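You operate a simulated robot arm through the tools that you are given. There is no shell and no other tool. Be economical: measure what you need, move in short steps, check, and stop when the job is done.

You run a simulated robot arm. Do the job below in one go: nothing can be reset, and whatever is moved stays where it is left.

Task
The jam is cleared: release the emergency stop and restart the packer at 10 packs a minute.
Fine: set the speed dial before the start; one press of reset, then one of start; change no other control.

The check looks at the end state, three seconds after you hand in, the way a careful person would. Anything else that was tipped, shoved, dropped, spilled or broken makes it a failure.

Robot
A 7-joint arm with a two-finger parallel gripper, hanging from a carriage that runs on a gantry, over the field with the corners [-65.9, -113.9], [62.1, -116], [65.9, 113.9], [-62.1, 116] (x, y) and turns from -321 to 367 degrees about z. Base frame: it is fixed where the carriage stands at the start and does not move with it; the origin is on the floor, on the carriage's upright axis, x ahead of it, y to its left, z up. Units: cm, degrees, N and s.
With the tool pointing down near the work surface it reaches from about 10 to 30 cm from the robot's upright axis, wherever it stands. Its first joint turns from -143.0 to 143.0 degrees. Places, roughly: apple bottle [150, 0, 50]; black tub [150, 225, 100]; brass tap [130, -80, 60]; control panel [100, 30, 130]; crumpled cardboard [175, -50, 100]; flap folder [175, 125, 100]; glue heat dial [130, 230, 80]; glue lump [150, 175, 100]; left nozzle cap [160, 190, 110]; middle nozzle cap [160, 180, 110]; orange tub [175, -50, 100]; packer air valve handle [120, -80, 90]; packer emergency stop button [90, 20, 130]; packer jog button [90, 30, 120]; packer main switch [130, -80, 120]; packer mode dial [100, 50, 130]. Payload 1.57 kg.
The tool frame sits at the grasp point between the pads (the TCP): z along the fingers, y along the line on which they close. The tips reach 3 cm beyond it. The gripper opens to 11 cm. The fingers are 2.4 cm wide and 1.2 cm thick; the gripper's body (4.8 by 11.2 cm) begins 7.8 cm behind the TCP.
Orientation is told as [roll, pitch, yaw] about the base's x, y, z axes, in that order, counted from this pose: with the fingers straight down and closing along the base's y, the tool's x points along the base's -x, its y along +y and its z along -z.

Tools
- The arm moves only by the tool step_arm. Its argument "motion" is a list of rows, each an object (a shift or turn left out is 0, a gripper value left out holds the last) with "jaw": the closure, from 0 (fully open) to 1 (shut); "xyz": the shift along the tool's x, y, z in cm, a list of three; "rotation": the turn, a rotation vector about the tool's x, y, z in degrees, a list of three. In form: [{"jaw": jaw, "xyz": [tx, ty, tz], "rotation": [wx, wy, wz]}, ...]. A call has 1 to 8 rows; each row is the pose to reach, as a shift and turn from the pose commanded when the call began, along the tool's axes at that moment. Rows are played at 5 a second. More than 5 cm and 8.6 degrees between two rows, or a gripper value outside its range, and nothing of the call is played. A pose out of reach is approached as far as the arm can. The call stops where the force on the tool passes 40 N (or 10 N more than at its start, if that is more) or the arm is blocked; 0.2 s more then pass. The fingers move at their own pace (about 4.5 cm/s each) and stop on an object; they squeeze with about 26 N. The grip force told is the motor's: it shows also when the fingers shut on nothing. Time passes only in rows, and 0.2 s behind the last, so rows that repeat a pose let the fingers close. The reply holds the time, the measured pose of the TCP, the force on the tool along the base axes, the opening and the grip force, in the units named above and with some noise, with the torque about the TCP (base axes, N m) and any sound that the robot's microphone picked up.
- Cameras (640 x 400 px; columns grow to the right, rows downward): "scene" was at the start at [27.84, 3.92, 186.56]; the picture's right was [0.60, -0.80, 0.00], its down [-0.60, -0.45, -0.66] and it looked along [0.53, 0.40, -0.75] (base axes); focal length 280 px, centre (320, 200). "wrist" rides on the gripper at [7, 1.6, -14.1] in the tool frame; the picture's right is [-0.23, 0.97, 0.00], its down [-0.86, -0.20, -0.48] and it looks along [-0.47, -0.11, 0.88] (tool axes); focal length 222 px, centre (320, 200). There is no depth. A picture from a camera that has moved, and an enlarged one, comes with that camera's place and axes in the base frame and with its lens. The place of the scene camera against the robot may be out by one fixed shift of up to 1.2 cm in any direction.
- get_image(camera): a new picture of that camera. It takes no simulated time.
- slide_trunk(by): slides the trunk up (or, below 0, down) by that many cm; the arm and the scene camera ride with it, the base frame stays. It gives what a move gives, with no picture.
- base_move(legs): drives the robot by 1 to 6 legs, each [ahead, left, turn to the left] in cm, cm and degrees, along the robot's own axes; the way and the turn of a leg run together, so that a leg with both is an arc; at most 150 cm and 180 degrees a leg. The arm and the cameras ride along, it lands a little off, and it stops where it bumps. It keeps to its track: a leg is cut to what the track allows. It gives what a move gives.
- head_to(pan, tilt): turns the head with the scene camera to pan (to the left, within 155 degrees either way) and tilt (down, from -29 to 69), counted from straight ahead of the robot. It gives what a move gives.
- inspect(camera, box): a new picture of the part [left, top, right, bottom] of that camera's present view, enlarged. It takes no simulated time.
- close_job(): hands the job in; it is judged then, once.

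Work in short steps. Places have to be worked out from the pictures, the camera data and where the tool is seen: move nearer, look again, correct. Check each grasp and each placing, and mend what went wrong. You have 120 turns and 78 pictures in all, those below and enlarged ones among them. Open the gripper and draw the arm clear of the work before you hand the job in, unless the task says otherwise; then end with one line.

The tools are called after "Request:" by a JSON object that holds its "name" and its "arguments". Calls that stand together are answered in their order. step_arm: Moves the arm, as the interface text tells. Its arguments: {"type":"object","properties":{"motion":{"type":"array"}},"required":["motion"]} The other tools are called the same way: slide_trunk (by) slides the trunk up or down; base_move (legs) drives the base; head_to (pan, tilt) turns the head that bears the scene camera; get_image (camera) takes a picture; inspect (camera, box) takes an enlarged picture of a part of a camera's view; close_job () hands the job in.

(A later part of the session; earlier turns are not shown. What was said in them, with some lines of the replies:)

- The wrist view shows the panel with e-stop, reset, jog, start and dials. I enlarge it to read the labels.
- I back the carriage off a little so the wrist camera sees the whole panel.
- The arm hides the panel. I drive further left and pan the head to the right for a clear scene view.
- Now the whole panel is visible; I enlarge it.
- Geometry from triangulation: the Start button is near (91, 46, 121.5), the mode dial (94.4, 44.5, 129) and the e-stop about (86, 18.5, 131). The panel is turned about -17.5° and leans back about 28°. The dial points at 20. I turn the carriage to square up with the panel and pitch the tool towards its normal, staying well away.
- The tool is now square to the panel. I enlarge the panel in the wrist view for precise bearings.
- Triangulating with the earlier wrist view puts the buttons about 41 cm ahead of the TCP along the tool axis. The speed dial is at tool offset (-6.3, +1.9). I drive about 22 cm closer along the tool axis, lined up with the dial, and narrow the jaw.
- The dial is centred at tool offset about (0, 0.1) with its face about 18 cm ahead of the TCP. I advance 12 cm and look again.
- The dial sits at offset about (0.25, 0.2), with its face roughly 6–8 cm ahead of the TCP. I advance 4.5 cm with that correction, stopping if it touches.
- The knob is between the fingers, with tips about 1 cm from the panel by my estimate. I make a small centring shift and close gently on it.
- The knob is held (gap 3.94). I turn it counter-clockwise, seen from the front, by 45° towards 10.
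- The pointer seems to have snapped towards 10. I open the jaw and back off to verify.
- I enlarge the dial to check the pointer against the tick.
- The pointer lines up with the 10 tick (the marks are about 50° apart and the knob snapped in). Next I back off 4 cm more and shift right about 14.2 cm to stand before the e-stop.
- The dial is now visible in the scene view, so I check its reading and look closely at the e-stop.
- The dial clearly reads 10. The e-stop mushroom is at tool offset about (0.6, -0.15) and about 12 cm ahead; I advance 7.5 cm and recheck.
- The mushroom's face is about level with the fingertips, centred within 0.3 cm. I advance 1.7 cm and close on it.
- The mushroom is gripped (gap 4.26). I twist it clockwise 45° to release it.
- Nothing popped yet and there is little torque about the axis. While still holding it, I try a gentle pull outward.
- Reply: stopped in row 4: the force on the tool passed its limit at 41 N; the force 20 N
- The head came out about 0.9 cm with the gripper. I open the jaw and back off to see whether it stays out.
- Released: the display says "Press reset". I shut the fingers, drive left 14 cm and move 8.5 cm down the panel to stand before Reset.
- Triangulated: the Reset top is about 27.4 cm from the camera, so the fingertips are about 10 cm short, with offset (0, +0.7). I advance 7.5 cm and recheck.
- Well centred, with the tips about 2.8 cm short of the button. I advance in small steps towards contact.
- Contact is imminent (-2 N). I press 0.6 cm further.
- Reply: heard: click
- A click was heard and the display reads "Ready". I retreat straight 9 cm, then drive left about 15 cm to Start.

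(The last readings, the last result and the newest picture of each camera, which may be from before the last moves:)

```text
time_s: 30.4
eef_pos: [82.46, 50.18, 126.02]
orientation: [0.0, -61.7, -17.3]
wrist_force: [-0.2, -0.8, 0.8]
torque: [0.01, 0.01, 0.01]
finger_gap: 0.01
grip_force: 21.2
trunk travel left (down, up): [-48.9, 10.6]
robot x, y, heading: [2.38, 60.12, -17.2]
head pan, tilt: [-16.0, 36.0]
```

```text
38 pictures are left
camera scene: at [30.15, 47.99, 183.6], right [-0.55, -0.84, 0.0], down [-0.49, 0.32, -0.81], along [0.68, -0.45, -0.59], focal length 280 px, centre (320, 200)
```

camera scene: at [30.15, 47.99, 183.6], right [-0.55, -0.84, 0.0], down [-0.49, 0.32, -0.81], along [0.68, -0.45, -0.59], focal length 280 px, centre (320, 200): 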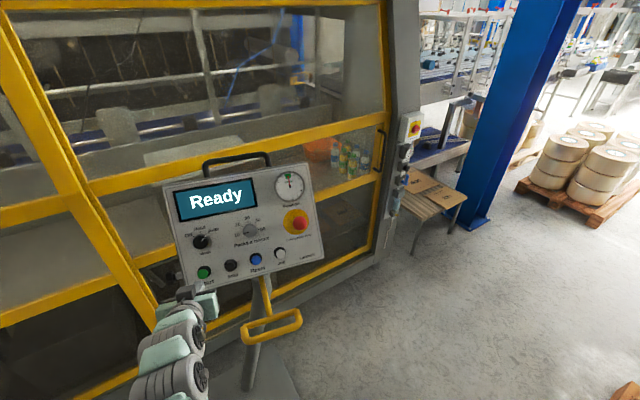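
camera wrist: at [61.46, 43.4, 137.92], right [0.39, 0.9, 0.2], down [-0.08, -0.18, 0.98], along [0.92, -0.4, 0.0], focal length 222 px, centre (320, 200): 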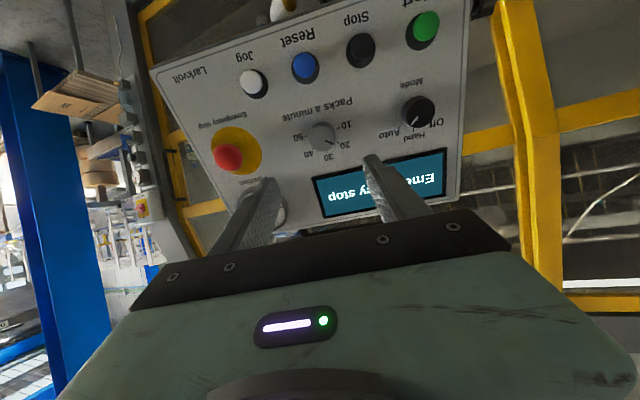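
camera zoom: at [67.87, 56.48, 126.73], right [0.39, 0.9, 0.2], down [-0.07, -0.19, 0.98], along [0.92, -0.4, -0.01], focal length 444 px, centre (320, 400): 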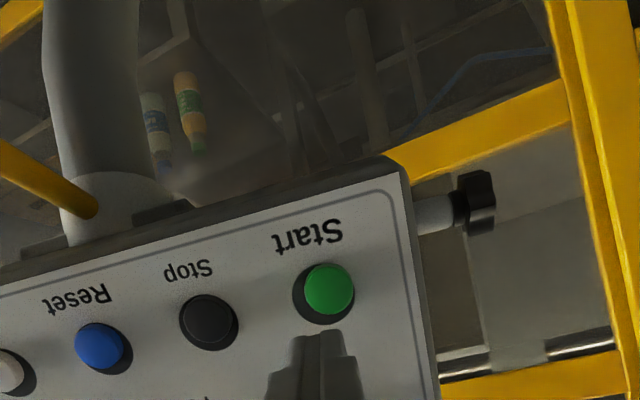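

Start is about 8.5 cm ahead of the tips with offset about (0.4, 0.65). I advance 6 cm and recheck.

Request:
{"name": "step_arm", "arguments": {"motion": [{"xyz": [0.4, 0.65, 3]}, {"xyz": [0.4, 0.65, 6]}]}}

Request:
{"name": "inspect", "arguments": {"camera": "wrist", "box": [240, 80, 420, 200]}}

```text
time_s: 31.0
eef_pos: [87.66, 49.4, 122.75]
orientation: [0.0, -61.5, -17.2]
wrist_force: [-0.4, 0.3, -0.1]
torque: [-0.06, -0.01, -0.04]
finger_gap: 0.0
grip_force: 21.8
trunk travel left (down, up): [-48.9, 10.6]
robot x, y, heading: [2.17, 59.93, -17.5]
head pan, tilt: [-16.0, 36.0]
```

```text
3.33 times, centred on (330, 140) of wrist
camera zoom: at [72.95, 55.68, 123.41], right [0.39, 0.9, 0.2], down [-0.07, -0.19, 0.98], along [0.92, -0.4, -0.01], focal length 740 px, centre (287, 400)
```

zoom: 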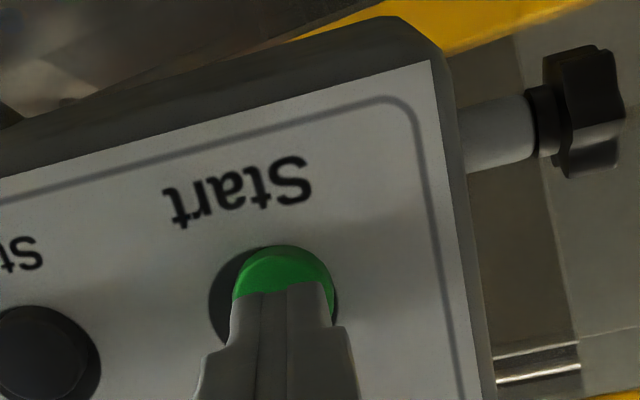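

Centred on Start, about 2.4 cm short. I approach gently to near contact.

Request:
{"name": "step_arm", "arguments": {"motion": [{"xyz": [-0.05, -0.12, 1]}, {"xyz": [-0.05, -0.12, 1.7]}]}}

Request:
{"name": "inspect", "arguments": {"camera": "wrist", "box": [240, 80, 420, 200]}}

```text
time_s: 31.6
eef_pos: [89.01, 48.91, 122.05]
orientation: [0.0, -61.7, -17.3]
wrist_force: [0.1, -0.1, 0.5]
torque: [-0.01, -0.01, -0.02]
finger_gap: 0.02
grip_force: 21.5
trunk travel left (down, up): [-48.9, 10.6]
robot x, y, heading: [2.32, 60.24, -17.4]
head pan, tilt: [-16.0, 36.0]
```

```text
3.33 times, centred on (330, 140) of wrist
camera zoom: at [74.31, 55.05, 122.77], right [0.39, 0.9, 0.2], down [-0.07, -0.19, 0.98], along [0.92, -0.4, -0.01], focal length 740 px, centre (287, 400)
```

zoom: 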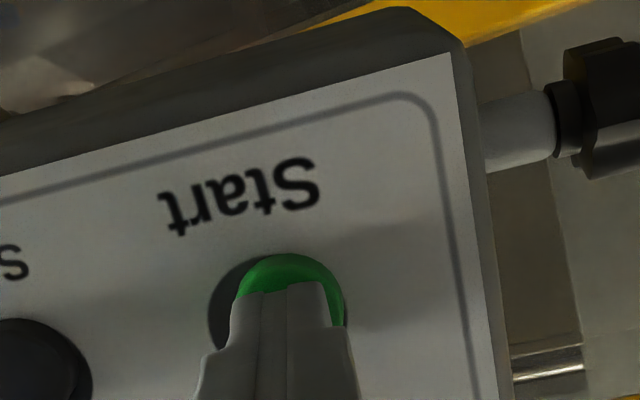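

Still no contact; I go on 0.9 cm in small steps.

Request:
{"name": "step_arm", "arguments": {"motion": [{"xyz": [0, 0, 0.5]}, {"xyz": [0, 0, 0.9]}]}}

```text
time_s: 32.2
eef_pos: [89.71, 48.78, 121.57]
orientation: [0.1, -61.6, -17.3]
wrist_force: [-14.7, 3.3, 10.6]
torque: [0.08, 0.11, 0.04]
finger_gap: 0.02
grip_force: 21.5
trunk travel left (down, up): [-48.9, 10.6]
robot x, y, heading: [2.21, 60.15, -17.3]
head pan, tilt: [-16.0, 36.0]
heard: click
```

A click was heard on Start. I retreat straight back and check the panel.

Request:
{"name": "step_arm", "arguments": {"motion": [{"xyz": [0, 0, -4]}, {"xyz": [0, 0, -9]}, {"xyz": [0, 0, -13], "jaw": 0.5}, {"xyz": [0, 0, -16], "jaw": 0}]}}

Request:
{"name": "base_move", "arguments": {"legs": [[-12, 0, 0]]}}

Request:
{"name": "get_image", "arguments": {"camera": "scene"}}

Request:
{"name": "inspect", "arguments": {"camera": "scene", "box": [140, 150, 340, 290]}}

```text
time_s: 33.2
eef_pos: [76.36, 52.6, 129.2]
orientation: [0.1, -61.6, -17.3]
wrist_force: [0.1, -0.3, 0.2]
torque: [-0.02, 0.01, 0.0]
finger_gap: 4.78
grip_force: 0.1
trunk travel left (down, up): [-48.9, 10.6]
robot x, y, heading: [2.46, 60.19, -17.5]
head pan, tilt: [-16.0, 36.0]
```

```text
time_s: 34.4
eef_pos: [64.94, 56.17, 129.29]
orientation: [0.0, -61.5, -17.3]
wrist_force: [0.8, -0.2, 0.5]
torque: [0.03, 0.02, 0.02]
finger_gap: 11.01
grip_force: 0.1
trunk travel left (down, up): [-48.9, 10.6]
robot x, y, heading: [-9.36, 63.82, -17.1]
head pan, tilt: [-16.0, 36.0]
```

```text
35 pictures are left
camera scene: at [18.74, 51.58, 183.6], right [-0.55, -0.84, 0.0], down [-0.49, 0.32, -0.81], along [0.68, -0.44, -0.59], focal length 280 px, centre (320, 200)
```

scene: 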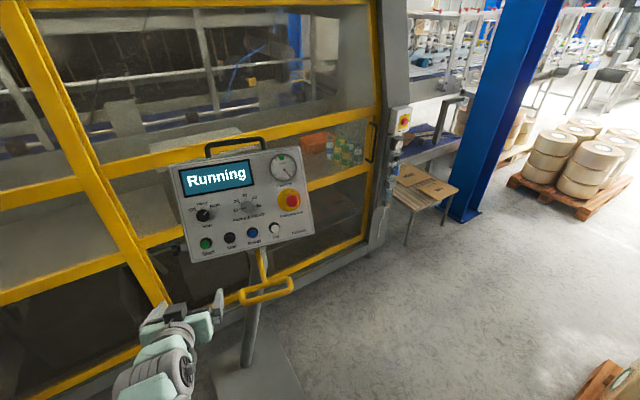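

```text
2.86 times, centred on (240, 220) of scene
camera zoom: at [18.74, 51.58, 183.6], right [-0.55, -0.84, 0.0], down [-0.49, 0.32, -0.81], along [0.68, -0.44, -0.59], focal length 799 px, centre (549, 143)
```

zoom: 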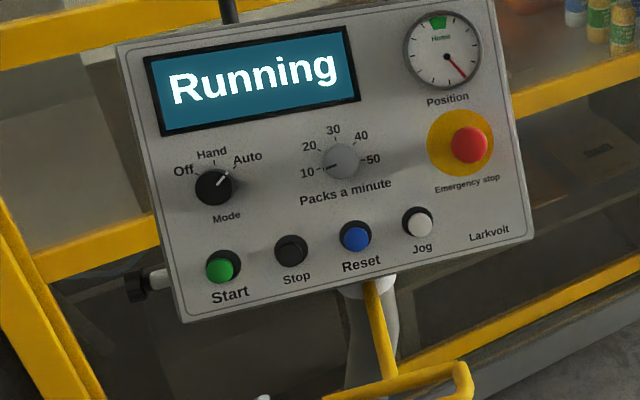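

The display shows "Running", the dial is at 10, the mode is still Auto, the e-stop is out and the arm is clear with the gripper open, so I hand the job in.

Request:
{"name": "close_job", "arguments": {}}

```text
The job is handed in.
```

The emergency stop is released and the packer is running with the dial at 10 packs a minute; reset and start were each pressed once, and no other control was changed.
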